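You operate a simulated robot arm through the tools that you are given. There is no shell and no other tool. Be economical: measure what you need, move in short steps, check, and stop when the job is done.

The job below is to be done with a simulated robot arm. You get a single attempt, and the scene is never put back.

TASK
Pour water for two: fill the red cup and the green cup.
Fine: each up to its band without a spill; put the carafe back; stand the red cup on the green saucer and the green cup on the orange coaster.

Only the result counts: the job must be done as asked and must still hold three seconds after the hand-in. Knocking over, shifting, dropping, spilling or breaking anything else fails it.

THE ROBOT
A 7-joint arm with a two-finger parallel gripper, fixed in place. Base frame: the origin is at the foot of the arm, x ahead of it, y to its left, z up; the work surface is at about z = 80. Lengths are in cm, angles in rad, forces in N, time in s.
With the tool pointing down near the work surface it reaches from about 34 to 78 cm from the base axis. Its first joint turns from -2.897 to 2.897 rad. Payload 3.91 kg.
The TCP is the grasp point between the finger pads, 3 cm short of the fingertips. In the tool frame z runs along the fingers and y along their closing line. Largest opening 11 cm; finger width 2, thickness 1; the body of the gripper, 4.8 by 11.2 cm, starts 5.5 cm behind the TCP.
Orientation is that of the tool frame in the base frame, as a unit quaternion [x, y, z, w]. With the fingers straight down and closing along the base's y, the tool's x points along the base's -x, its y along +y and its z along -z.

THE INTERFACE
- The arm moves only by the tool drive_tool. Its argument "moves" is one flat list of numbers, 7 for each row, row after row: the shift along the base's x, y, z in cm, then the turn, a rotation vector about the base's x, y, z in rad, then the opening, from 0 (shut) to 1 (fully open). In form: [dx, dy, dz, wx, wy, wz, fingers, dx, dy, dz, wx, wy, wz, fingers, ...]. A call has 1 to 20 rows; each row shifts and turns the commanded pose from where the row before left it. Each row takes 0.2 s and may step no farther than 5 cm and 0.15 rad from the row before; otherwise, or with a gripper value out of range, the whole call is refused. A pose out of reach is approached as far as the arm can. The call stops where the force on the tool passes 40 N (or 10 N more than at its start, if that is more) or the arm is blocked; 0.2 s more then pass. Each finger travels about 15.3 cm/s and halts on what it meets, pressing with about 44 N; the grip force reading is that of the motor and also rises with nothing between the fingers. The clock runs only during rows and for 0.2 s after the last one: add rows that do not move to give the fingers time. It gives the time, the measured TCP pose, the force on the tool (base axes), the opening and the grip force at its end, in the units of the frame above (readings bear some noise).
- Cameras (640 x 400 px; columns grow to the right, rows downward): "scene" is fixed at [40.2, -64.94, 152.94]; the picture's right is [0.94, -0.35, 0.00], its down [-0.31, -0.84, -0.44] and it looks along [0.15, 0.41, -0.90] (base axes); focal length 249 px, centre (320, 200). "wrist" rides on the gripper at [7.7, 0.7, -11.5] in the tool frame; the picture's right is [-0.09, 1.00, 0.00], its down [-0.80, -0.07, -0.59] and it looks along [-0.59, -0.05, 0.80] (tool axes); focal length 270 px, centre (320, 200). There is no depth. A picture from a camera that has moved, and an enlarged one, comes with that camera's place and axes in the base frame and with its lens.
- capture(camera): a new picture of that camera. It takes no simulated time.
- lift_body(by): slides the trunk up (or, below 0, down) by that many cm; the arm rides with it, the base frame stays. It gives what a move gives, with no picture.
- enlarge(camera, box): a new picture of the part [left, top, right, bottom] of that camera's present view, enlarged. It takes no simulated time.
- hand_in(): hands the job in; it is judged then, once.

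Work in short steps. Places have to be worked out from the pictures, the camera data and where the tool is seen: move nearer, look again, correct. Check each grasp and each placing, and mend what went wrong. You have 120 turns and 64 pictures in all, those below and enlarged ones among them. Open the gripper and draw the arm clear of the work before you hand the job in, unless the task says otherwise; then end with one line.

The tools are called as name(argument=value, ...) on one line, values as JSON. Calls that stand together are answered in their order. drive_tool: Moves the arm, as the interface text tells. Its arguments: {"type":"object","properties":{"moves":{"type":"array","items":{"type":"number"}}},"required":["moves"]} The other tools are called the same way: lift_body (by) slides the trunk up or down; capture (camera) takes a picture; enlarge (camera, box) takes an enlarged picture of a part of a camera's view; hand_in () hands the job in.

At the start:

```text
time_s: 0.0
tcp_pos: [37.63, -28.15, 115.72]
tcp_rot: [0.0, 1.0, 0.0, 0.0]
ft_force: [0.7, 0.2, 0.1]
opening: 11.01
finger_force: 0.0
trunk travel left (down, up): [-57.5, 3.5]
```

scene: 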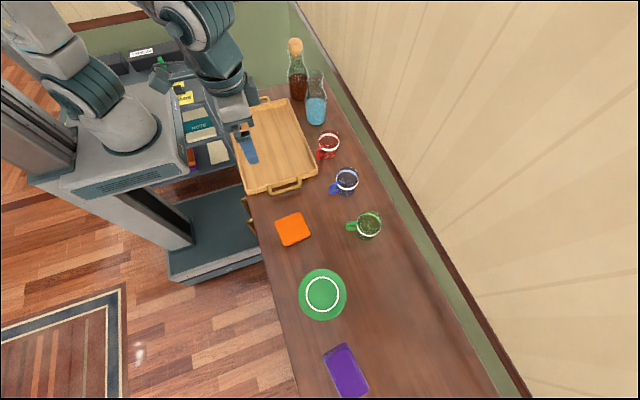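
wrist: 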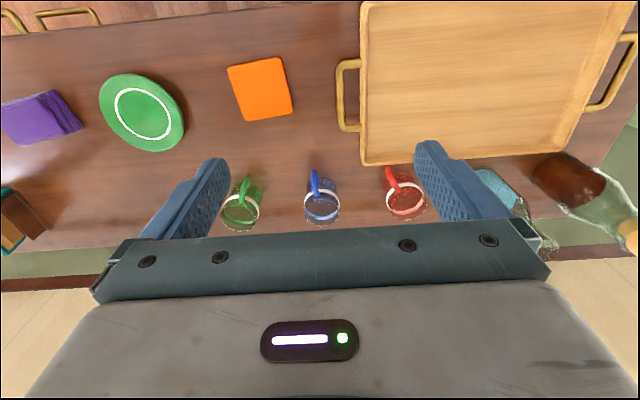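

First I look closely at the carafe, the cups and the targets.

enlarge(camera="scene", box=[270, 30, 390, 105])

enlarge(camera="scene", box=[280, 80, 400, 155])

enlarge(camera="scene", box=[290, 165, 410, 240])

```text
5.33 times, centred on (330, 68) of scene
camera zoom: at [40.2, -64.94, 152.94], right [0.94, -0.35, 0.0], down [-0.31, -0.84, -0.44], along [0.15, 0.41, -0.9], focal length 1326 px, centre (267, 907)
```

zoom: 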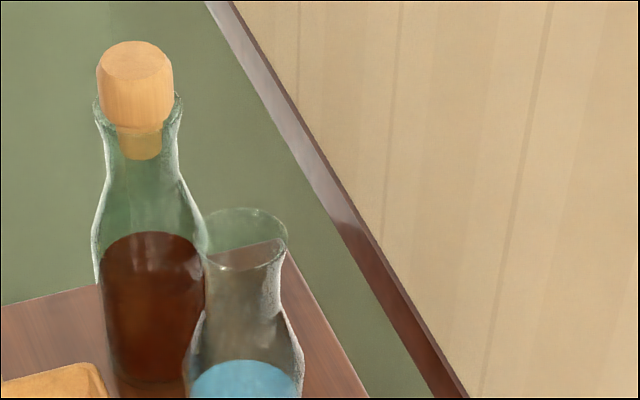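

```text
5.33 times, centred on (340, 118) of scene
camera zoom: at [40.2, -64.94, 152.94], right [0.94, -0.35, 0.0], down [-0.31, -0.84, -0.44], along [0.15, 0.41, -0.9], focal length 1326 px, centre (213, 640)
```

zoom: 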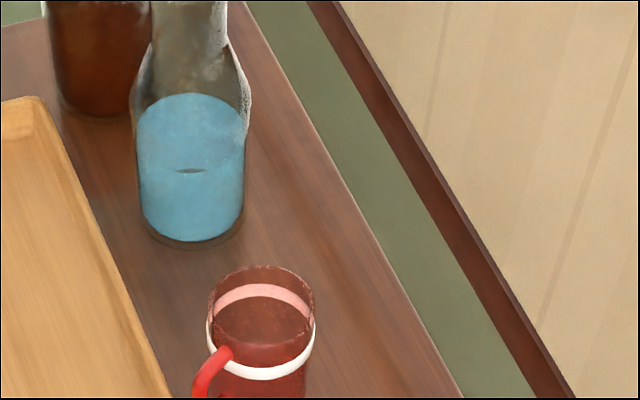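

```text
5.33 times, centred on (350, 202) of scene
camera zoom: at [40.2, -64.94, 152.94], right [0.94, -0.35, 0.0], down [-0.31, -0.84, -0.44], along [0.15, 0.41, -0.9], focal length 1326 px, centre (160, 187)
```

zoom: 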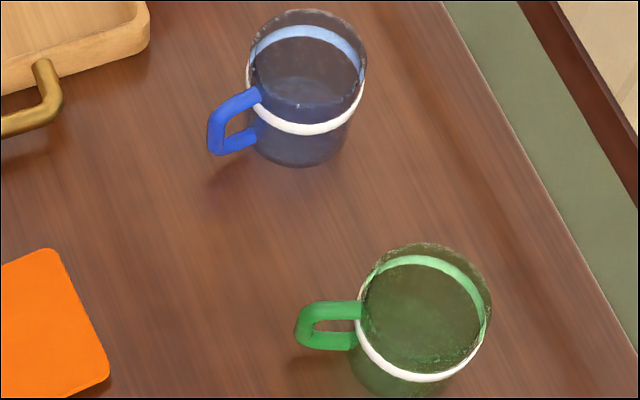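

The red cup is near (61.5,-14.5), the green near (61.4,-46.5), and the carafe near (63,2). My plan is to set the empty cups on their targets first and fill them there. I start by moving closer to the red cup to look at it with the wrist camera.

drive_tool(moves=[2.1, 3.4, -2.7, 0, 0, 0, 1, 2.1, 3.4, -2.7, 0, 0, 0, 1, 2.1, 3.4, -2.7, 0, 0, 0, 1, 2.1, 3.4, -2.6, 0, 0, 0, 1, 0, 0, 0, 0, 0, 0, 1])

capture(camera="wrist")

```text
time_s: 1.2
tcp_pos: [46.19, -14.58, 104.93]
tcp_rot: [0.001, 1.0, 0.0, 0.0]
ft_force: [0.5, -0.2, 1.1]
opening: 11.01
finger_force: 0.1
trunk travel left (down, up): [-57.5, 3.5]
```

```text
58 pictures are left
camera wrist: at [38.62, -13.84, 116.32], right [0.09, 1.0, 0.0], down [0.8, -0.07, 0.59], along [0.59, -0.05, -0.8], focal length 270 px, centre (320, 200)
```

wrist: 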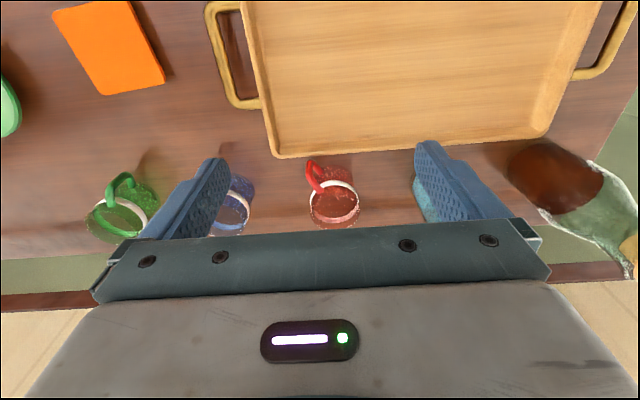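

I zoom in on the red cup to measure it.

enlarge(camera="wrist", box=[280, 145, 392, 235])

```text
4.44 times, centred on (336, 190) of wrist
camera zoom: at [38.62, -13.84, 116.32], right [0.09, 1.0, 0.0], down [0.8, -0.07, 0.59], along [0.59, -0.05, -0.8], focal length 1201 px, centre (249, 244)
```

zoom: 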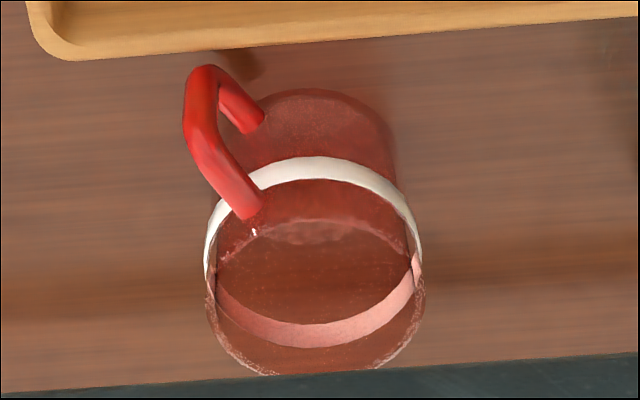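

The red cup's centre is about (61.8,-13.6), its rim at z≈87.8 with radius 3.4, and its band at z≈85.9. I move over it, then descend with a check partway.

drive_tool(moves=[3.9, 0.24, 0, 0, 0, 0, 1, 3.9, 0.24, 0, 0, 0, 0, 1, 3.9, 0.24, 0, 0, 0, 0, 1, 3.9, 0.24, 0, 0, 0, 0, 1, 0, 0, -4, 0, 0, 0, 1, 0, 0, -4, 0, 0, 0, 1, 0, 0, -3, 0, 0, 0, 1, 0, 0, 0, 0, 0, 0, 1])

capture(camera="wrist")

enlarge(camera="scene", box=[240, 60, 400, 160])

```text
time_s: 3.0
tcp_pos: [61.67, -13.76, 94.04]
tcp_rot: [0.0, 1.0, 0.0, 0.0]
ft_force: [-0.3, -0.4, -0.2]
opening: 11.01
finger_force: 0.0
trunk travel left (down, up): [-57.5, 3.5]
```

```text
56 pictures are left
camera wrist: at [54.04, -12.98, 105.37], right [0.09, 1.0, 0.0], down [0.8, -0.07, 0.59], along [0.59, -0.05, -0.8], focal length 270 px, centre (320, 200)
```

wrist: 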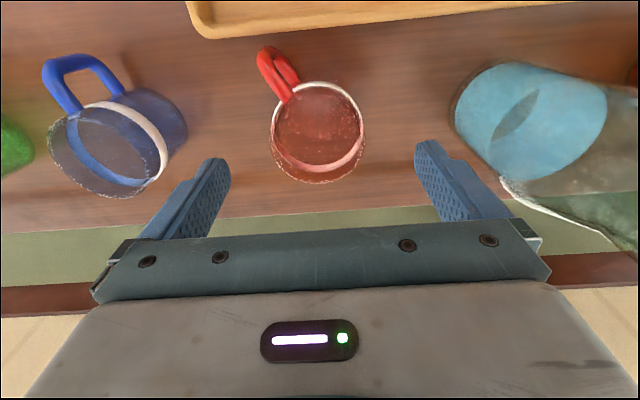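

```text
4.00 times, centred on (320, 110) of scene
camera zoom: at [40.2, -64.94, 152.94], right [0.94, -0.35, 0.0], down [-0.31, -0.84, -0.44], along [0.15, 0.41, -0.9], focal length 994 px, centre (320, 560)
```

zoom: 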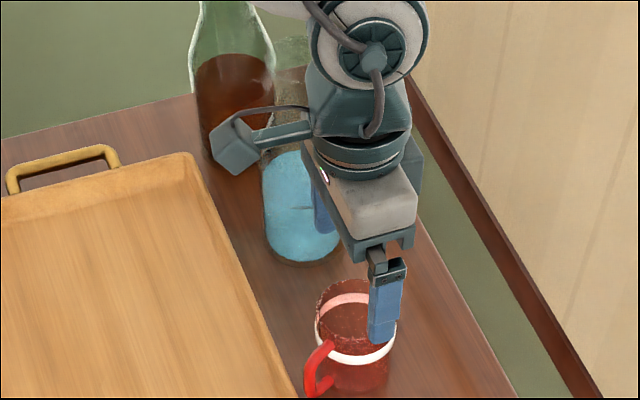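

The TCP is aligned with the cup's rim centre at (61.8,-13.75), so I descend and close.

drive_tool(moves=[0.1, 0, -3.5, 0, 0, 0, 1, 0, 0, -3.5, 0, 0, 0, 1, 0, 0, -2.2, 0, 0, 0, 1, 0, 0, 0, 0, 0, 0, 1, 0, 0, 0, 0, 0, 0, 0.5, 0, 0, 0, 0, 0, 0, 0.5, 0, 0, 0, 0, 0, 0, 0.5])

```text
time_s: 4.6
tcp_pos: [61.62, -13.82, 84.88]
tcp_rot: [0.0, 1.0, 0.0, 0.0]
ft_force: [0.1, -0.9, -0.6]
opening: 6.94
finger_force: 43.9
trunk travel left (down, up): [-57.5, 3.5]
```

The grip holds at a 6.94 opening. I lift the cup and carry it high toward the saucer.

drive_tool(moves=[0, 0, 2, 0, 0, 0, 0.5, 0, 0, 4, 0, 0, 0, 0.5, 0, 0, 4, 0, 0, 0, 0.5, 0, 0, 5, 0, 0, 0, 0.5, 0, 0, 0, 0, 0, 0, 0.5, -2.6, -4, 0, 0, 0, 0, 0.5, -2.6, -4, 0, 0, 0, 0, 0.5, -2.6, -4, 0, 0, 0, 0, 0.5, -2.6, -4, 0, 0, 0, 0, 0.5, -2.6, -4, 0, 0, 0, 0, 0.5, -2.6, -4, 0, 0, 0, 0, 0.5, 0, 0, 0, 0, 0, 0, 0.5])

capture(camera="wrist")

enlarge(camera="scene", box=[240, 190, 400, 350])

```text
time_s: 7.2
tcp_pos: [46.23, -37.65, 100.08]
tcp_rot: [-0.002, 1.0, 0.0, 0.0]
ft_force: [0.2, 0.3, -1.8]
opening: 6.92
finger_force: 44.1
trunk travel left (down, up): [-57.5, 3.5]
```

```text
54 pictures are left
camera wrist: at [38.65, -36.79, 111.39], right [0.09, 1.0, 0.0], down [0.8, -0.07, 0.59], along [0.59, -0.05, -0.8], focal length 270 px, centre (320, 200)
```

wrist: 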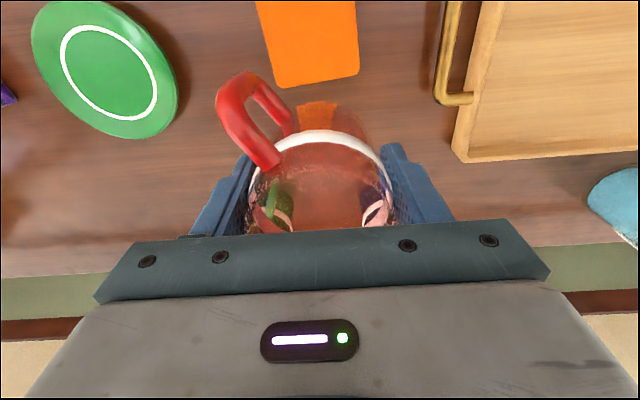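

```text
2.50 times, centred on (320, 270) of scene
camera zoom: at [40.2, -64.94, 152.94], right [0.94, -0.35, 0.0], down [-0.31, -0.84, -0.44], along [0.15, 0.41, -0.9], focal length 622 px, centre (320, 25)
```

zoom: 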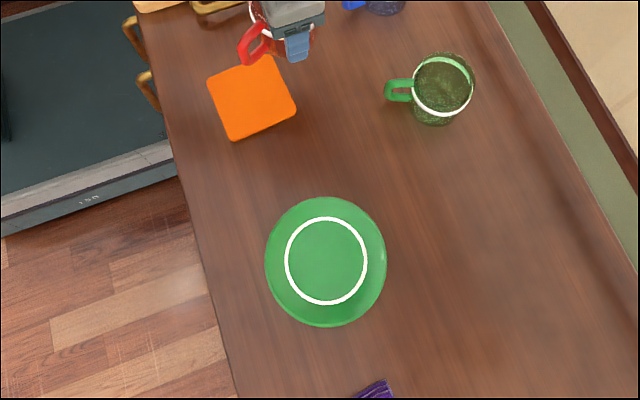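

The saucer centre is about (42.9,-59.1) and the coaster about (41.1,-38.2). I move over the saucer and go down partway.

drive_tool(moves=[-0.67, -4.29, 0, 0, 0, 0, 0.5, -0.67, -4.29, 0, 0, 0, 0, 0.5, -0.67, -4.29, 0, 0, 0, 0, 0.5, -0.67, -4.29, 0, 0, 0, 0, 0.5, -0.67, -4.29, 0, 0, 0, 0, 0.5, 0, 0, -3, 0, 0, 0, 0.5, 0, 0, -3, 0, 0, 0, 0.5, 0, 0, -3, 0, 0, 0, 0.5, 0, 0, -2, 0, 0, 0, 0.5, 0, 0, 0, 0, 0, 0, 0.5])

capture(camera="wrist")

enlarge(camera="scene", box=[260, 240, 388, 340])

```text
time_s: 9.4
tcp_pos: [42.9, -59.05, 89.06]
tcp_rot: [0.001, 1.0, 0.0, 0.0]
ft_force: [0.0, -0.1, -1.3]
opening: 6.93
finger_force: 44.0
trunk travel left (down, up): [-57.5, 3.5]
```

```text
52 pictures are left
camera wrist: at [35.23, -58.19, 100.41], right [0.09, 1.0, 0.0], down [0.8, -0.07, 0.59], along [0.59, -0.05, -0.8], focal length 270 px, centre (320, 200)
```

wrist: 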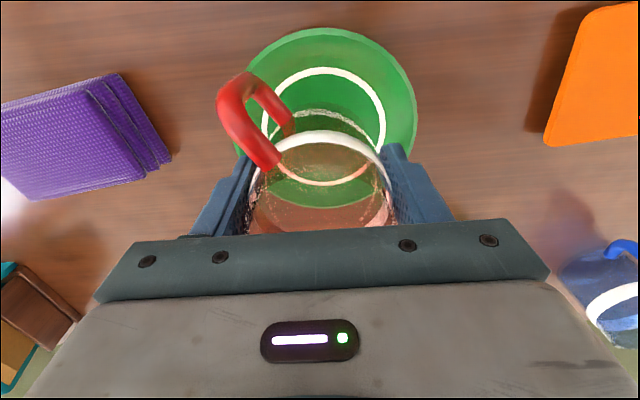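

```text
4.00 times, centred on (324, 290) of scene
camera zoom: at [40.2, -64.94, 152.94], right [0.94, -0.35, 0.0], down [-0.31, -0.84, -0.44], along [0.15, 0.41, -0.9], focal length 994 px, centre (304, -160)
```

zoom: 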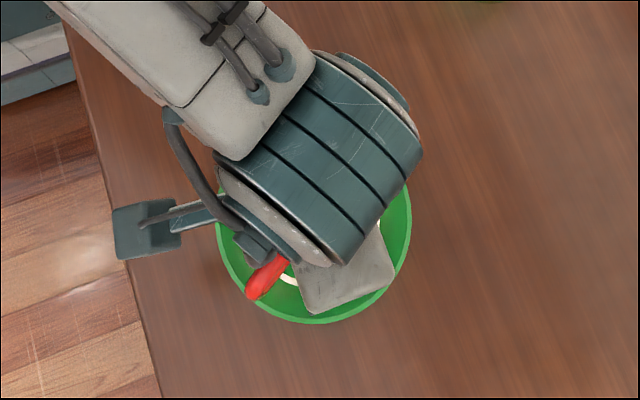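

The cup is aligned over the ring, so I lower it gently in small steps.

drive_tool(moves=[0, 0, -1, 0, 0, 0, 0.5, 0, 0, -1, 0, 0, 0, 0.5, 0, 0, -0.5, 0, 0, 0, 0.5, 0, 0, 0, 0, 0, 0, 0.5])

```text
time_s: 10.4
tcp_pos: [42.82, -58.91, 86.8]
tcp_rot: [0.0, 1.0, -0.002, 0.001]
ft_force: [2.1, -0.4, 18.1]
opening: 6.95
finger_force: 44.1
trunk travel left (down, up): [-57.5, 3.5]
```

Contact: the cup's foot rests on the saucer at z≈81.9. I ease up slightly, release and rise.

drive_tool(moves=[0, 0, 0.15, 0, 0, 0, 0.5, 0, 0, 0, 0, 0, 0, 0.7, 0, 0, 0, 0, 0, 0, 1, 0, 0, 0, 0, 0, 0, 1, 0, 0, 3, 0, 0, 0, 1, 0, 0, 4, 0, 0, 0, 1, 0, 0, 4, 0, 0, 0, 1, 0, 0, 0, 0, 0, 0, 1])

capture(camera="wrist")

```text
time_s: 12.2
tcp_pos: [42.63, -59.04, 97.63]
tcp_rot: [0.0, 1.0, 0.0, 0.001]
ft_force: [-1.4, -0.2, 0.0]
opening: 10.97
finger_force: 0.0
trunk travel left (down, up): [-57.5, 3.5]
```

```text
50 pictures are left
camera wrist: at [35.16, -58.18, 109.04], right [0.09, 1.0, 0.0], down [0.8, -0.07, 0.59], along [0.59, -0.05, -0.8], focal length 270 px, centre (320, 200)
```

wrist: 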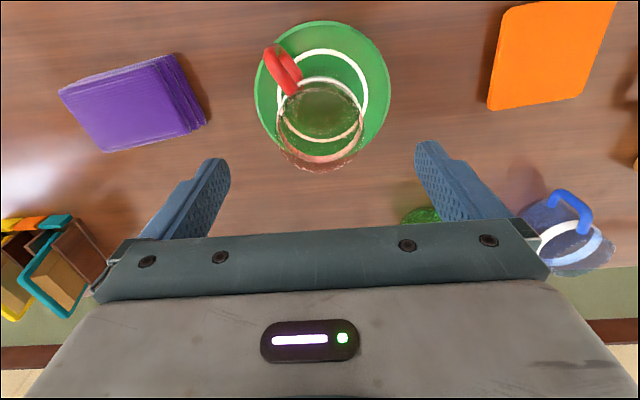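

The red cup stands on the saucer. I go over the green cup and look.

drive_tool(moves=[3.74, 2.5, 0, 0, 0, 0, 1, 3.74, 2.5, 0, 0, 0, 0, 1, 3.74, 2.5, 0, 0, 0, 0, 1, 3.74, 2.5, 0, 0, 0, 0, 1, 3.74, 2.5, -1, 0, 0, 0, 1, 0, 0, -2, 0, 0, 0, 1, 0, 0, 0, 0, 0, 0, 1])

capture(camera="wrist")

```text
time_s: 13.8
tcp_pos: [61.4, -46.78, 94.6]
tcp_rot: [0.0, 1.0, 0.0, 0.0]
ft_force: [-0.3, -0.3, 0.1]
opening: 11.02
finger_force: 0.1
trunk travel left (down, up): [-57.5, 3.5]
```

```text
49 pictures are left
camera wrist: at [53.84, -45.94, 105.95], right [0.09, 1.0, 0.0], down [0.8, -0.07, 0.59], along [0.59, -0.05, -0.8], focal length 270 px, centre (320, 200)
```

wrist: 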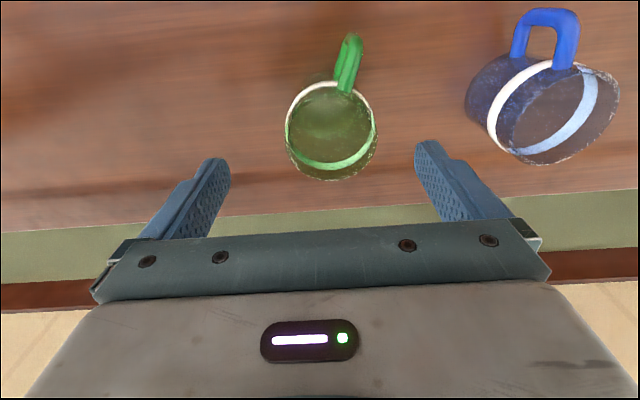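

The green cup's centre is about (61.75,-45.8). I correct for that, descend and grip.

drive_tool(moves=[0.35, 0.97, 0, 0, 0, 0, 1, 0, 0, -3.5, 0, 0, 0, 1, 0, 0, -3.5, 0, 0, 0, 1, 0, 0, -2.6, 0, 0, 0, 1, 0, 0, 0, 0, 0, 0, 1, 0, 0, 0, 0, 0, 0, 0.5, 0, 0, 0, 0, 0, 0, 0.5, 0, 0, 0, 0, 0, 0, 0.5])

```text
time_s: 15.6
tcp_pos: [61.93, -45.61, 84.92]
tcp_rot: [0.0, 1.0, 0.0, 0.0]
ft_force: [1.4, -0.5, 1.7]
opening: 6.82
finger_force: 44.2
trunk travel left (down, up): [-57.5, 3.5]
```

Gripped at 6.82. I lift the cup and carry it to the coaster.

drive_tool(moves=[0, 0, 2, 0, 0, 0, 0.5, 0, 0, 4, 0, 0, 0, 0.5, 0, 0, 4, 0, 0, 0, 0.5, 0, 0, 0, 0, 0, 0, 0.5, -4.1, 1.48, 0, 0, 0, 0, 0.5, -4.1, 1.48, 0, 0, 0, 0, 0.5, -4.1, 1.48, 0, 0, 0, 0, 0.5, -4.1, 1.48, 0, 0, 0, 0, 0.5, -4.25, 1.48, 0, 0, 0, 0, 0.5, 0, 0, -3, 0, 0, 0, 0.5, 0, 0, -3, 0, 0, 0, 0.5, 0, 0, 0, 0, 0, 0, 0.5])

capture(camera="wrist")

```text
time_s: 18.2
tcp_pos: [41.03, -38.2, 89.09]
tcp_rot: [0.0, 1.0, 0.0, 0.0]
ft_force: [0.2, 0.2, -1.3]
opening: 6.02
finger_force: 44.0
trunk travel left (down, up): [-57.5, 3.5]
```

```text
48 pictures are left
camera wrist: at [33.42, -37.43, 100.45], right [0.09, 1.0, 0.0], down [0.8, -0.07, 0.59], along [0.59, -0.05, -0.8], focal length 270 px, centre (320, 200)
```

wrist: 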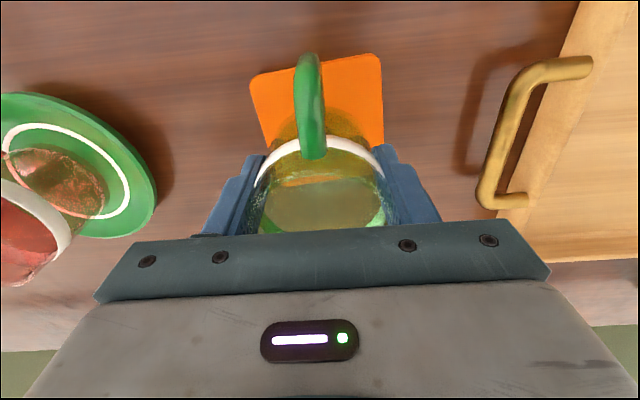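

The opening fell from 6.82 to 6.02 and the handle turned a little, so the cup shifted in the grip. I take a closer look.

enlarge(camera="wrist", box=[190, 40, 450, 240])

enlarge(camera="scene", box=[240, 170, 352, 260])

```text
2.00 times, centred on (320, 140) of wrist
camera zoom: at [33.42, -37.43, 100.45], right [0.09, 1.0, 0.0], down [0.8, -0.07, 0.59], along [0.59, -0.05, -0.8], focal length 541 px, centre (320, 320)
```

zoom: 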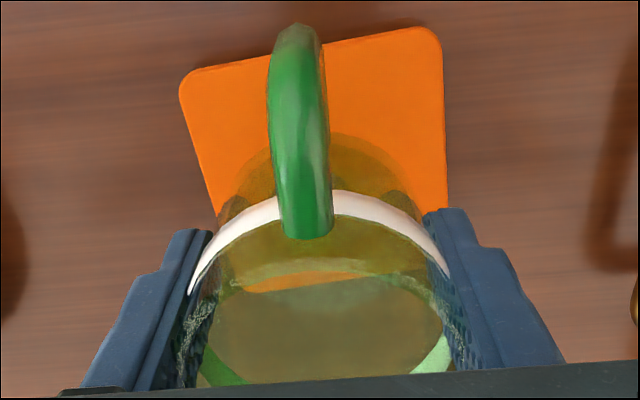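

```text
4.44 times, centred on (296, 215) of scene
camera zoom: at [40.2, -64.94, 152.94], right [0.94, -0.35, 0.0], down [-0.31, -0.84, -0.44], along [0.15, 0.41, -0.9], focal length 1105 px, centre (427, 133)
```

zoom: 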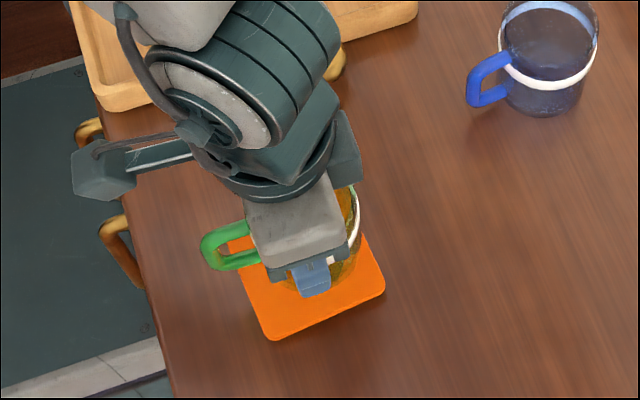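

The cup is still roughly level and over the coaster. I lower it slowly, release it, and then check its position.

drive_tool(moves=[0, 0, -1, 0, 0, 0, 0.5, 0, 0, -1, 0, 0, 0, 0.5, 0, 0, -0.7, 0, 0, 0, 0.5, 0, 0, -0.4, 0, 0, 0, 0.5, 0, 0, -0.3, 0, 0, 0, 0.5, 0, 0, 0, 0, 0, 0, 0.5])

```text
time_s: 19.6
tcp_pos: [41.12, -38.38, 85.69]
tcp_rot: [-0.001, 1.0, -0.002, 0.003]
ft_force: [1.2, -3.8, 26.4]
opening: 6.03
finger_force: 43.9
trunk travel left (down, up): [-57.5, 3.5]
```

enlarge(camera="wrist", box=[190, 40, 450, 240])

```text
2.00 times, centred on (320, 140) of wrist
camera zoom: at [33.58, -37.41, 97.14], right [0.09, 1.0, 0.0], down [0.8, -0.07, 0.6], along [0.59, -0.06, -0.8], focal length 541 px, centre (320, 320)
```

zoom: 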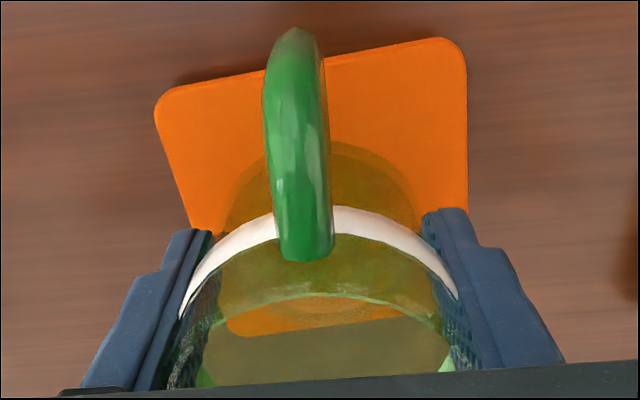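

It made firm contact at TCP z 85.7. I ease up, release, and rise to look.

drive_tool(moves=[0, 0, 0.2, 0, 0, 0, 0.5, 0, 0, 0, 0, 0, 0, 0.6, 0, 0, 0, 0, 0, 0, 0.8, 0, 0, 0, 0, 0, 0, 1, 0, 0, 0, 0, 0, 0, 1, 0, 0, 3, 0, 0, 0, 1, 0, 0, 4, 0, 0, 0, 1, 0, 0, 1.5, 0, 0, 0, 1, 0, 0, 0, 0, 0, 0, 1])

capture(camera="wrist")

```text
time_s: 21.6
tcp_pos: [41.31, -38.08, 93.97]
tcp_rot: [0.0, 1.0, -0.001, 0.0]
ft_force: [0.3, -0.2, -1.1]
opening: 11.01
finger_force: 0.0
trunk travel left (down, up): [-57.5, 3.5]
```

```text
44 pictures are left
camera wrist: at [33.75, -37.37, 105.46], right [0.09, 1.0, 0.0], down [0.8, -0.07, 0.59], along [0.59, -0.05, -0.8], focal length 270 px, centre (320, 200)
```

wrist: 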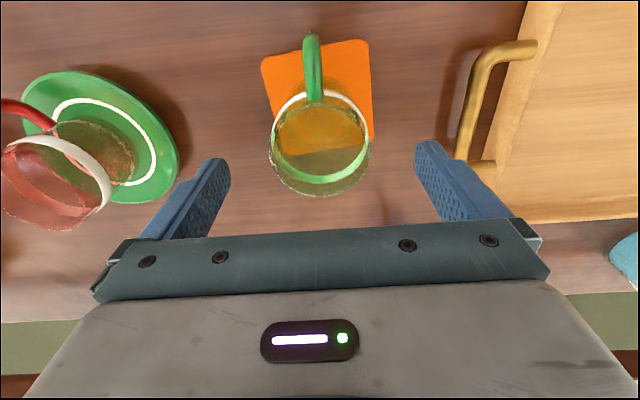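

The cup stands upright, about 1.2 cm too far in +x on the coaster. I regrip it centred and shift it back.

drive_tool(moves=[0.7, 0, 0, 0, 0, 0, 1, 0, 0, -3.5, 0, 0, 0, 1, 0, 0, -3.5, 0, 0, 0, 1, 0, 0, -1.4, 0, 0, 0, 1, 0, 0, 0, 0, 0, 0, 1, 0, 0, 0, 0, 0, 0, 0.6, 0, 0, 0, 0, 0, 0, 0.6, 0, 0, 0, 0, 0, 0, 0.6])

```text
time_s: 23.4
tcp_pos: [41.85, -38.25, 85.73]
tcp_rot: [0.0, 1.0, 0.0, 0.0]
ft_force: [-0.6, 0.0, -0.3]
opening: 6.6
finger_force: 0.0
trunk travel left (down, up): [-57.5, 3.5]
```

There's no contact at 6.6, so the fingers aren't on the cup's diameter. I look before closing further.

enlarge(camera="wrist", box=[190, 40, 450, 240])

enlarge(camera="scene", box=[260, 190, 340, 250])

```text
2.00 times, centred on (320, 140) of wrist
camera zoom: at [34.29, -37.28, 97.13], right [0.09, 1.0, 0.0], down [0.8, -0.07, 0.59], along [0.59, -0.05, -0.8], focal length 541 px, centre (320, 320)
```

zoom: 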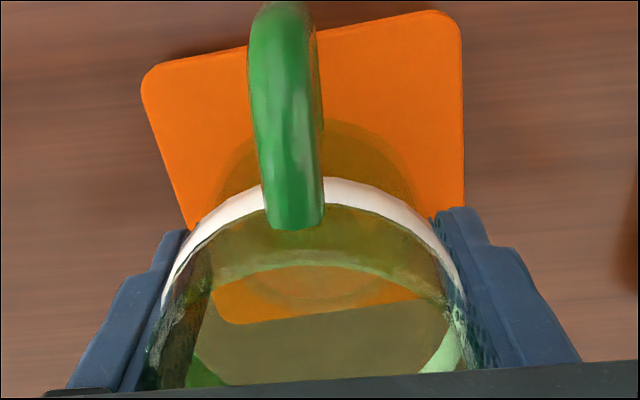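

```text
6.67 times, centred on (300, 220) of scene
camera zoom: at [40.2, -64.94, 152.94], right [0.94, -0.35, 0.0], down [-0.31, -0.84, -0.44], along [0.15, 0.41, -0.9], focal length 1658 px, centre (453, 67)
```

zoom: 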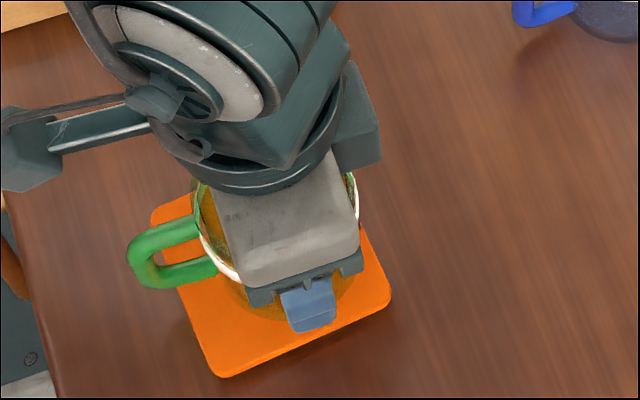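

The cup looks roughly centred between the fingers. I close a bit further and read the opening.

drive_tool(moves=[0, 0, 0, 0, 0, 0, 0.55, 0, 0, 0, 0, 0, 0, 0.55])

```text
time_s: 24.0
tcp_pos: [41.8, -38.12, 85.76]
tcp_rot: [0.001, 1.0, 0.0, 0.001]
ft_force: [0.3, 0.2, -0.9]
opening: 6.09
finger_force: 0.0
trunk travel left (down, up): [-57.5, 3.5]
```

The numbers fit a cup that collides as a hexagon: about 6.94 across corners and 6.02 across flats. It simply turned onto its flats and is centred now, so I grip it, lift 1 cm, shift by -1.2 cm and set it down.

drive_tool(moves=[0, 0, 0, 0, 0, 0, 0.45, 0, 0, 0, 0, 0, 0, 0.45, 0, 0, 0.5, 0, 0, 0, 0.45, 0, 0, 0.5, 0, 0, 0, 0.45, -0.6, 0, 0, 0, 0, 0, 0.45, -0.6, 0, 0, 0, 0, 0, 0.45, 0, 0, 0, 0, 0, 0, 0.45, 0, 0, -0.5, 0, 0, 0, 0.45, 0, 0, -0.4, 0, 0, 0, 0.45, 0, 0, 0, 0, 0, 0, 0.45])

```text
time_s: 26.2
tcp_pos: [40.72, -38.1, 85.95]
tcp_rot: [0.0, 1.0, 0.0, 0.0]
ft_force: [-0.1, -0.3, -2.0]
opening: 6.03
finger_force: 43.7
trunk travel left (down, up): [-57.5, 3.5]
```

It holds at 6.03 and isn't touching yet. I lower a little more, release and rise.

drive_tool(moves=[0, 0, -0.2, 0, 0, 0, 0.45, 0, 0, 0, 0, 0, 0, 0.45, 0, 0, 0, 0, 0, 0, 0.58, 0, 0, 0, 0, 0, 0, 0.8, 0, 0, 0, 0, 0, 0, 1, 0, 0, 0, 0, 0, 0, 1, 0, 0, 3, 0, 0, 0, 1, 0, 0, 4, 0, 0, 0, 1, 0, 0, 4, 0, 0, 0, 1, 0, 0, 4, 0, 0, 0, 1, 0, 0, 0, 0, 0, 0, 1])

capture(camera="wrist")

```text
time_s: 28.6
tcp_pos: [40.67, -38.29, 100.73]
tcp_rot: [0.0, 1.0, 0.001, 0.0]
ft_force: [-0.2, 0.2, -0.5]
opening: 11.01
finger_force: 0.0
trunk travel left (down, up): [-57.5, 3.5]
```

```text
41 pictures are left
camera wrist: at [33.16, -37.46, 112.15], right [0.09, 1.0, 0.0], down [0.8, -0.07, 0.59], along [0.59, -0.05, -0.8], focal length 270 px, centre (320, 200)
```

wrist: 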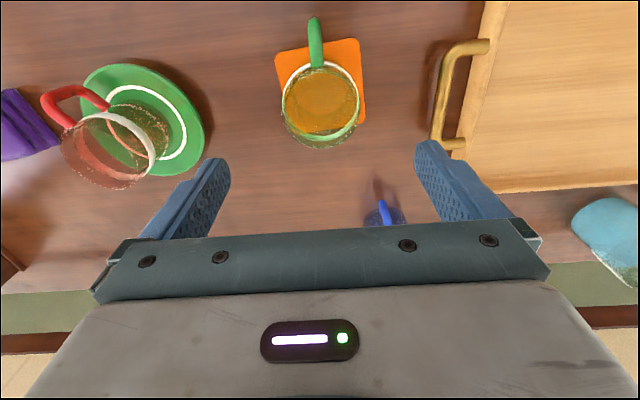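

The green cup is centred on the coaster. For pouring I want the tool horizontal with the camera on top, so I rise toward the carafe and yaw half a turn on the way.

drive_tool(moves=[0, 1.6, 0.7, 0, 0, 0.15, 1, 0, 1.6, 0.7, 0, 0, 0.15, 1, 0, 1.6, 0.7, 0, 0, 0.15, 1, 0, 1.6, 0.7, 0, 0, 0.15, 1, 0, 1.6, 0.7, 0, 0, 0.15, 1, 0, 1.6, 0.7, 0, 0, 0.15, 1, 0, 1.6, 0.7, 0, 0, 0.15, 1, 0, 1.6, 0.7, 0, 0, 0.15, 1, 0, 1.6, 0.7, 0, 0, 0.15, 1, 0, 1.6, 0.7, 0, 0, 0.15, 1, 0, 1.6, 0.7, 0, 0, 0.15, 1, 0, 1.6, 0.7, 0, 0, 0.15, 1, 0, 1.6, 0.7, 0, 0, 0.15, 1, 0, 1.6, 0.7, 0, 0, 0.15, 1, 0, 1.6, 0.7, 0, 0, 0.15, 1, 0, 1.6, 0.7, 0, 0, 0.15, 1, 0, 1.6, 0.7, 0, 0, 0.15, 1, 0, 1.6, 0.7, 0, 0, 0.15, 1, 0, 1.6, 0.7, 0, 0, 0.15, 1, 0, 0, 0, 0, 0, 0.15, 1])

```text
time_s: 32.8
tcp_pos: [41.41, -4.97, 113.21]
tcp_rot: [1.0, -0.024, -0.009, 0.0]
ft_force: [-0.1, 3.9, 2.4]
opening: 11.02
finger_force: 0.0
out of reach, approached as far as the arm can: row 19
trunk travel left (down, up): [-57.5, 3.5]
```

The yaw got close to a half turn, with a reach hint near the end. Now I pitch the tool up to horizontal while moving forward.

drive_tool(moves=[0.8, 0, 0, 0, -0.15, 0, 1, 0.8, 0, 0, 0, -0.15, 0, 1, 0.8, 0, 0, 0, -0.15, 0, 1, 0.8, 0, 0, 0, -0.15, 0, 1, 0.8, 0, 0, 0, -0.15, 0, 1, 0.8, 0, 0, 0, -0.15, 0, 1, 0.8, 0, 0, 0, -0.15, 0, 1, 0.8, 0, 0, 0, -0.15, 0, 1, 0.8, 0, 0, 0, -0.15, 0, 1, 0.8, 0, 0, 0, -0.15, 0, 1, 0, 0, 0, 0, 0, 0, 1])

capture(camera="scene")

```text
time_s: 35.2
tcp_pos: [52.66, -9.73, 115.61]
tcp_rot: [0.73, -0.053, 0.68, -0.048]
ft_force: [0.2, -0.3, 0.0]
opening: 11.01
finger_force: 0.1
out of reach, approached as far as the arm can: row 7, 8, 9
trunk travel left (down, up): [-57.5, 3.5]
```

```text
40 pictures are left
```

scene: 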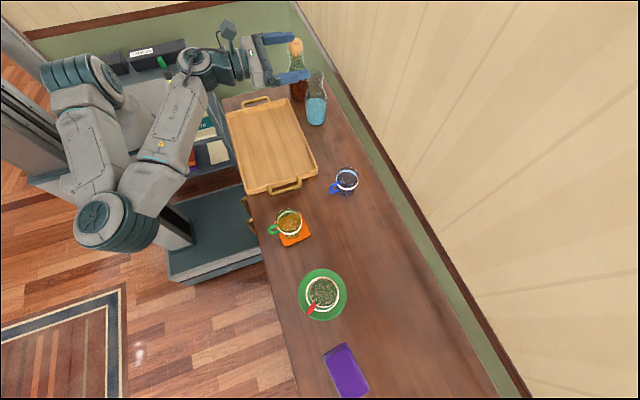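

The tool is now horizontal with the camera up. I move gradually toward a pre-grasp spot in front of the carafe and watch the readings.

drive_tool(moves=[0, 2, -2, 0, 0, 0, 1, 0, 2, -2, 0, 0, 0, 1, 0, 2, -2, 0, 0, 0, 1, 0, 0, 0, 0, 0, 0, 1])

```text
time_s: 36.2
tcp_pos: [53.71, -7.35, 113.32]
tcp_rot: [0.732, -0.051, 0.677, -0.05]
ft_force: [-0.7, 0.2, -0.3]
opening: 10.97
finger_force: 0.1
out of reach, approached as far as the arm can: row 1, 2, 3
trunk travel left (down, up): [-57.5, 3.5]
```

The commanded pose is hard to reach, probably because the arm is too folded. I reach further out in x, which should unfold it.

drive_tool(moves=[2.5, -1, 0, 0, 0, 0, 1, 2.5, -1, 0, 0, 0, 0, 1, 0, -1, 0, 0, 0, 0, 1, 0, 0, 0, 0, 0, 0, 1])

```text
time_s: 37.2
tcp_pos: [58.82, -10.41, 113.23]
tcp_rot: [0.73, -0.052, 0.679, -0.05]
ft_force: [0.2, 0.5, 0.3]
opening: 10.99
finger_force: 0.1
trunk travel left (down, up): [-57.5, 3.5]
```

It's tracking again. I level the small roll and pitch errors and see if the arm accepts that.

drive_tool(moves=[1, 2, -1.5, -0.07, -0.035, 0, 1, 1, 2, -1.5, -0.075, -0.036, 0, 1, 0, 0, 0, 0, 0, 0, 1])

```text
time_s: 38.0
tcp_pos: [60.03, -9.96, 115.27]
tcp_rot: [0.713, 0.003, 0.701, -0.002]
ft_force: [0.5, 0.0, 0.6]
opening: 11.02
finger_force: 0.1
out of reach, approached as far as the arm can: row 1, 2
trunk travel left (down, up): [-57.5, 3.5]
```

Orientation is now exact but the arm wants to sit higher relative to its shoulder. So I lower the trunk, in one moderate step.

lift_body(by=-12)

capture(camera="scene")

```text
time_s: 39.5
tcp_pos: [60.22, -10.09, 103.3]
tcp_rot: [0.713, 0.003, 0.701, -0.002]
ft_force: [0.9, 0.6, 0.1]
opening: 11.02
finger_force: 0.0
trunk travel left (down, up): [-45.5, 15.5]
```

```text
39 pictures are left
```

scene: 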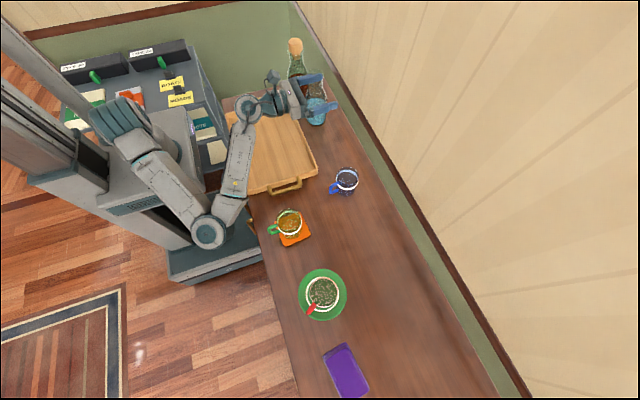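

Next I move left over the carafe top at this height, with the fingers straddling above its mouth.

drive_tool(moves=[0.3, 2, 0, 0, 0, 0, 1, 0.3, 2, 0, 0, 0, 0, 1, 0.3, 2, 0, 0, 0, 0, 1, 0, 0, 0, 0, 0, 0, 1])

```text
time_s: 40.5
tcp_pos: [60.63, -6.12, 105.82]
tcp_rot: [0.716, 0.006, 0.698, -0.005]
ft_force: [-0.4, 0.3, -0.8]
opening: 11.01
finger_force: 0.0
out of reach, approached as far as the arm can: row 1, 2, 3
trunk travel left (down, up): [-45.5, 15.5]
```

A joint limit, likely the last joint, still blocks. Heading the tool slightly right, by about -0.3 rad, should relieve it and still clears the bottle. I test that here.

drive_tool(moves=[-0.5, 1, 0, 0, 0, -0.1, 1, -0.5, 1, 0, 0, 0, -0.1, 1, -0.5, 1, 0, 0, 0, -0.1, 1, 0, 1, 0, 0, 0, 0, 1, 0, 0, 0, 0, 0, 0, 1])

```text
time_s: 41.7
tcp_pos: [56.09, -13.64, 108.4]
tcp_rot: [0.711, -0.077, 0.695, 0.074]
ft_force: [-0.1, 0.0, -0.5]
opening: 11.01
finger_force: 0.0
out of reach, approached as far as the arm can: row 1, 2, 3, 4
trunk travel left (down, up): [-45.5, 15.5]
```

That made it worse, so a leftward heading suits this elbow pose better. I turn the heading to about +0.6 rad and move toward the carafe from the front-right.

drive_tool(moves=[0.5, 1, 0, 0, 0, 0.14, 1, 0.5, 1, 0, 0, 0, 0.14, 1, 0.5, 1, -0.5, 0, 0, 0.14, 1, 0.5, 1, -0.5, 0, 0, 0.14, 1, 0, 1, -0.5, 0, 0, 0.14, 1, 0, 1, -0.5, 0, 0, 0.14, 1, 0, 0, 0, 0, 0, 0, 1])

```text
time_s: 43.3
tcp_pos: [58.18, -7.71, 106.46]
tcp_rot: [0.683, 0.215, 0.666, -0.209]
ft_force: [0.3, 0.0, -0.1]
opening: 10.99
finger_force: 0.1
trunk travel left (down, up): [-45.5, 15.5]
```

This works: the heading is 35° with no limit. I look at the carafe with the wrist camera to refine its position.

capture(camera="wrist")

```text
38 pictures are left
camera wrist: at [49.51, -14.49, 114.41], right [0.57, -0.82, -0.09], down [-0.55, -0.3, -0.78], along [0.62, 0.49, -0.61], focal length 270 px, centre (320, 200)
```

wrist: 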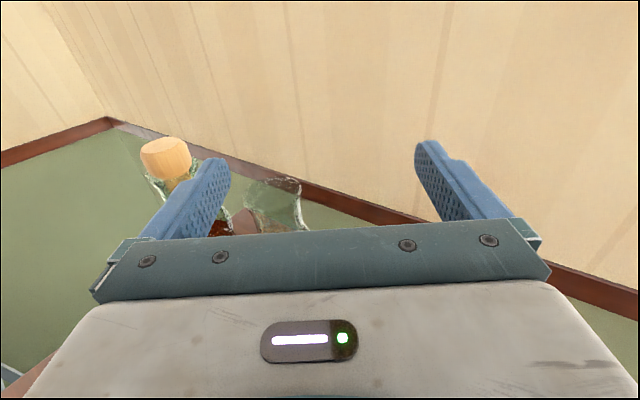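

The carafe axis is about (63.5,2.3). I move so the fingers straddle it above its mouth.

drive_tool(moves=[1.75, 3.3, -0.5, 0, 0, 0, 1, 1.75, 3.3, -0.5, 0, 0, 0, 1, 1.75, 3.3, -0.5, 0, 0, 0, 1, 0, 0, 0, 0, 0, 0, 1])

enlarge(camera="scene", box=[220, 30, 380, 130])

capture(camera="wrist")

```text
time_s: 44.3
tcp_pos: [63.28, 2.27, 104.81]
tcp_rot: [0.684, 0.214, 0.665, -0.208]
ft_force: [-1.0, 0.1, -0.1]
opening: 10.99
finger_force: 0.1
trunk travel left (down, up): [-45.5, 15.5]
```

```text
4.00 times, centred on (300, 80) of scene
camera zoom: at [40.2, -64.94, 152.94], right [0.94, -0.35, 0.0], down [-0.31, -0.84, -0.44], along [0.15, 0.41, -0.9], focal length 994 px, centre (400, 680)
```

zoom: 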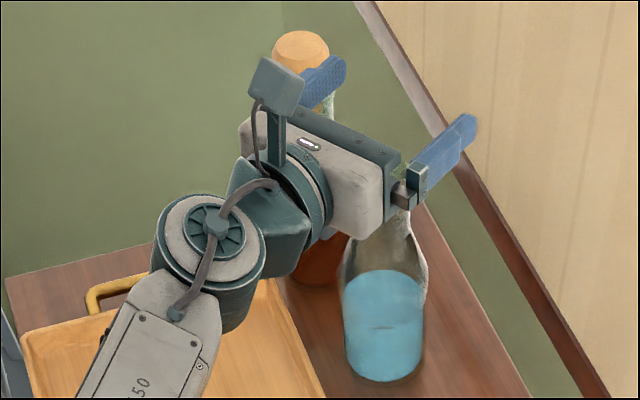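

```text
36 pictures are left
camera wrist: at [54.63, -4.62, 112.8], right [0.57, -0.82, -0.09], down [-0.55, -0.29, -0.78], along [0.62, 0.49, -0.61], focal length 270 px, centre (320, 200)
```

wrist: 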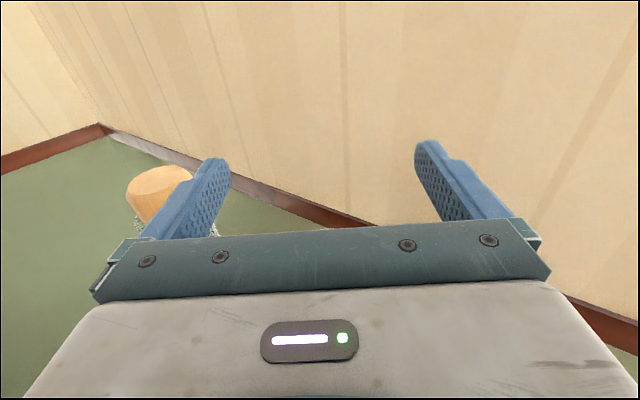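

The fingers straddle the carafe axis. I descend partway and check that the wrist housing clears the tray.

drive_tool(moves=[0, 0, -3.5, 0, 0, 0, 1, 0, 0, -3.5, 0, 0, 0, 1, 0, 0, -3, 0, 0, 0, 1, 0, 0, 0, 0, 0, 0, 1])

enlarge(camera="scene", box=[200, 40, 376, 150])

capture(camera="wrist")

```text
time_s: 45.3
tcp_pos: [63.29, 2.18, 94.91]
tcp_rot: [0.684, 0.215, 0.665, -0.208]
ft_force: [0.0, -0.2, -0.8]
opening: 11.01
finger_force: 0.0
trunk travel left (down, up): [-45.5, 15.5]
```

```text
3.64 times, centred on (288, 95) of scene
camera zoom: at [40.2, -64.94, 152.94], right [0.94, -0.35, 0.0], down [-0.31, -0.84, -0.44], along [0.15, 0.41, -0.9], focal length 904 px, centre (436, 582)
```

zoom: 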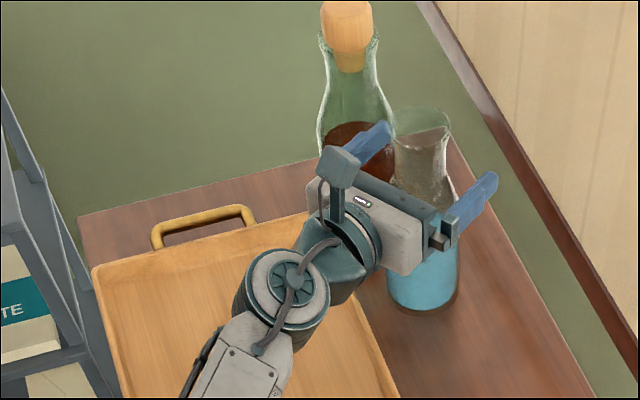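

```text
34 pictures are left
camera wrist: at [54.58, -4.64, 102.84], right [0.57, -0.82, -0.09], down [-0.55, -0.3, -0.78], along [0.62, 0.49, -0.61], focal length 270 px, centre (320, 200)
```

wrist: 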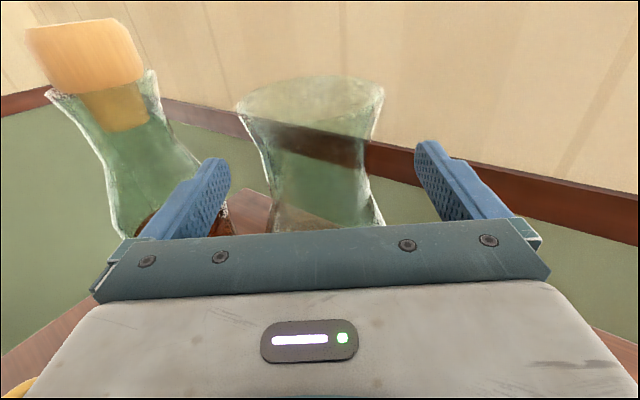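

Centred well. To keep the wrist housing clear of the tray I pitch the tool down 0.25 rad, which raises the wrist, then descend to z≈87.5.

drive_tool(moves=[0, 0, 0, -0.0715, 0.1025, 0, 1, 0, 0, 0, -0.0715, 0.1025, 0, 1, 0, 0, -2.5, 0, 0, 0, 1, 0, 0, -2.5, 0, 0, 0, 1, 0, 0, -2.2, 0, 0, 0, 1, 0, 0, 0, 0, 0, 0, 1])

enlarge(camera="scene", box=[200, 40, 376, 150])

capture(camera="wrist")

```text
time_s: 46.7
tcp_pos: [63.46, 2.33, 87.65]
tcp_rot: [0.761, 0.24, 0.575, -0.18]
ft_force: [0.1, 0.1, -0.4]
opening: 11.02
finger_force: 0.1
trunk travel left (down, up): [-45.5, 15.5]
```

```text
3.64 times, centred on (288, 95) of scene
camera zoom: at [40.2, -64.94, 152.94], right [0.94, -0.35, 0.0], down [-0.31, -0.84, -0.44], along [0.15, 0.41, -0.9], focal length 904 px, centre (436, 582)
```

zoom: 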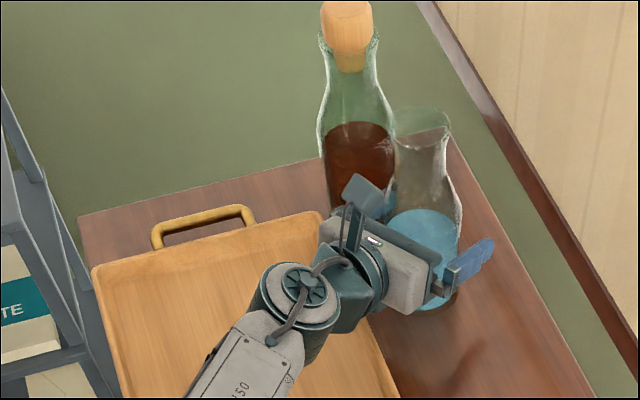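

```text
32 pictures are left
camera wrist: at [56.6, -3.3, 98.1], right [0.55, -0.83, -0.08], down [-0.69, -0.4, -0.61], along [0.47, 0.39, -0.79], focal length 270 px, centre (320, 200)
```

wrist: 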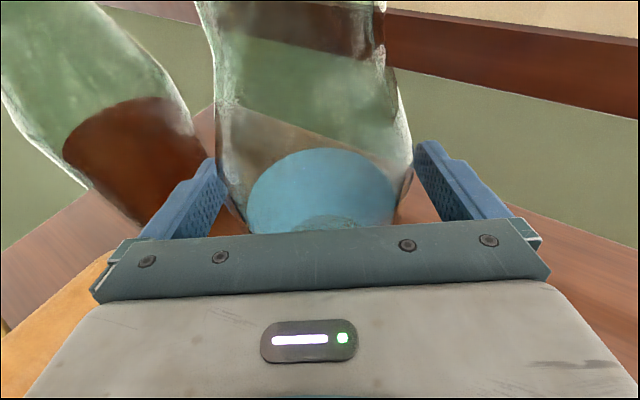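

The carafe sits between the fingers. I close on it.

drive_tool(moves=[0, 0, 0, 0, 0, 0, 0.8, 0, 0, 0, 0, 0, 0, 0.65, 0, 0, 0, 0, 0, 0, 0.5, 0, 0, 0, 0, 0, 0, 0.5, 0, 0, 0, 0, 0, 0, 0.5])

```text
time_s: 47.9
tcp_pos: [63.45, 2.23, 87.58]
tcp_rot: [0.762, 0.239, 0.575, -0.18]
ft_force: [-1.4, 0.7, 0.1]
opening: 8.1
finger_force: 44.6
trunk travel left (down, up): [-45.5, 15.5]
```

Gripped at 8.1. I lift gently and check.

drive_tool(moves=[0, 0, 0.5, 0, 0, 0, 0.5, 0, 0, 1, 0, 0, 0, 0.5, 0, 0, 1.5, 0, 0, 0, 0.5, 0, 0, 2, 0, 0, 0, 0.5, 0, 0, 2, 0, 0, 0, 0.5, 0, 0, 2, 0, 0, 0, 0.5, 0, 0, 2, 0, 0, 0, 0.5, 0, 0, 1, 0, 0, 0, 0.5, 0, 0, 0, 0, 0, 0, 0.5, 0, 0, 0, 0, 0, 0, 0.5])

enlarge(camera="scene", box=[200, 30, 376, 140])

```text
time_s: 50.1
tcp_pos: [63.2, 2.24, 99.81]
tcp_rot: [0.762, 0.239, 0.574, -0.179]
ft_force: [0.1, -0.5, -7.2]
opening: 8.04
finger_force: 44.0
trunk travel left (down, up): [-45.5, 15.5]
```

```text
3.64 times, centred on (288, 85) of scene
camera zoom: at [40.2, -64.94, 152.94], right [0.94, -0.35, 0.0], down [-0.31, -0.84, -0.44], along [0.15, 0.41, -0.9], focal length 904 px, centre (436, 618)
```

zoom: 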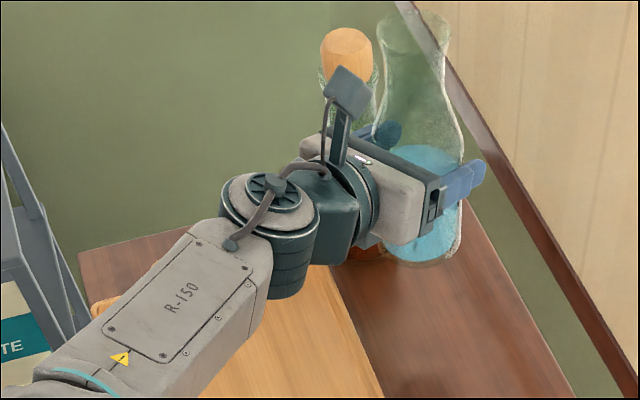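

Carafe held (about 0.7 kg), and water is well below the mouth. I carry it upright to a pre-pour pose left of the red cup, turning the heading to about -0.33 rad.

drive_tool(moves=[-0.93, -2.82, 0.24, 0, 0, -0.0522, 0.5, -0.93, -2.82, 0.24, 0, 0, -0.0522, 0.5, -0.93, -2.82, 0.24, 0, 0, -0.0522, 0.5, -0.93, -2.82, 0.24, 0, 0, -0.0522, 0.5, -0.93, -2.82, 0.24, 0, 0, -0.0522, 0.5, -0.93, -2.82, 0.24, 0, 0, -0.0522, 0.5, -0.93, -2.82, 0.24, 0, 0, -0.0522, 0.5, -0.93, -2.82, 0.24, 0, 0, -0.0522, 0.5, -0.93, -2.82, 0.24, 0, 0, -0.0522, 0.5, 0, 0, 0, 0, 0, 0, 0.5])

```text
time_s: 52.3
tcp_pos: [55.05, -23.0, 101.9]
tcp_rot: [0.796, 0.056, 0.601, -0.041]
ft_force: [-0.5, 1.2, -7.9]
opening: 8.04
finger_force: 43.2
trunk travel left (down, up): [-45.5, 15.5]
```

drive_tool(moves=[-0.93, -2.82, 0.24, 0, 0, -0.0522, 0.5, -0.93, -2.82, 0.24, 0, 0, -0.0522, 0.5, -0.93, -2.82, 0.24, 0, 0, -0.0522, 0.5, -0.93, -2.82, 0.24, 0, 0, -0.0522, 0.5, -0.93, -2.82, 0.24, 0, 0, -0.0522, 0.5, -0.93, -2.82, 0.24, 0, 0, -0.0522, 0.5, -0.93, -2.82, 0.24, 0, 0, -0.0522, 0.5, -0.93, -2.82, 0.24, 0, 0, -0.0522, 0.5, -0.93, -2.82, 0.24, 0, 0, -0.0522, 0.5, 0, 0, 0, 0, 0, 0, 0.5])

capture(camera="scene")

capture(camera="wrist")

```text
time_s: 54.5
tcp_pos: [46.57, -48.52, 103.87]
tcp_rot: [0.788, -0.132, 0.593, 0.099]
ft_force: [-0.6, 0.2, -7.6]
opening: 8.0
finger_force: 44.0
trunk travel left (down, up): [-45.5, 15.5]
```

```text
30 pictures are left
```

scene: 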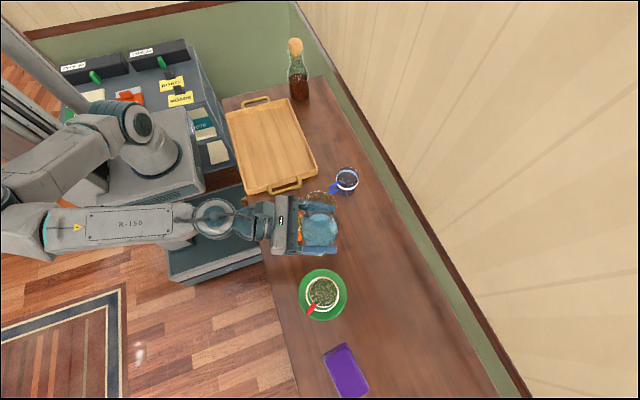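

```text
29 pictures are left
camera wrist: at [37.98, -46.19, 114.46], right [-0.35, -0.93, -0.08], down [-0.73, 0.32, -0.61], along [0.59, -0.15, -0.79], focal length 270 px, centre (320, 200)
```

wrist: 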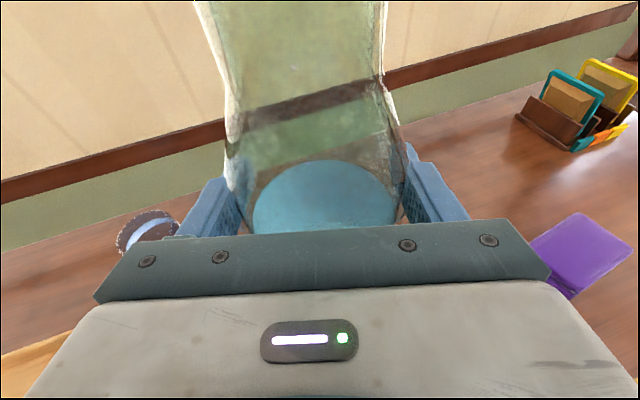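

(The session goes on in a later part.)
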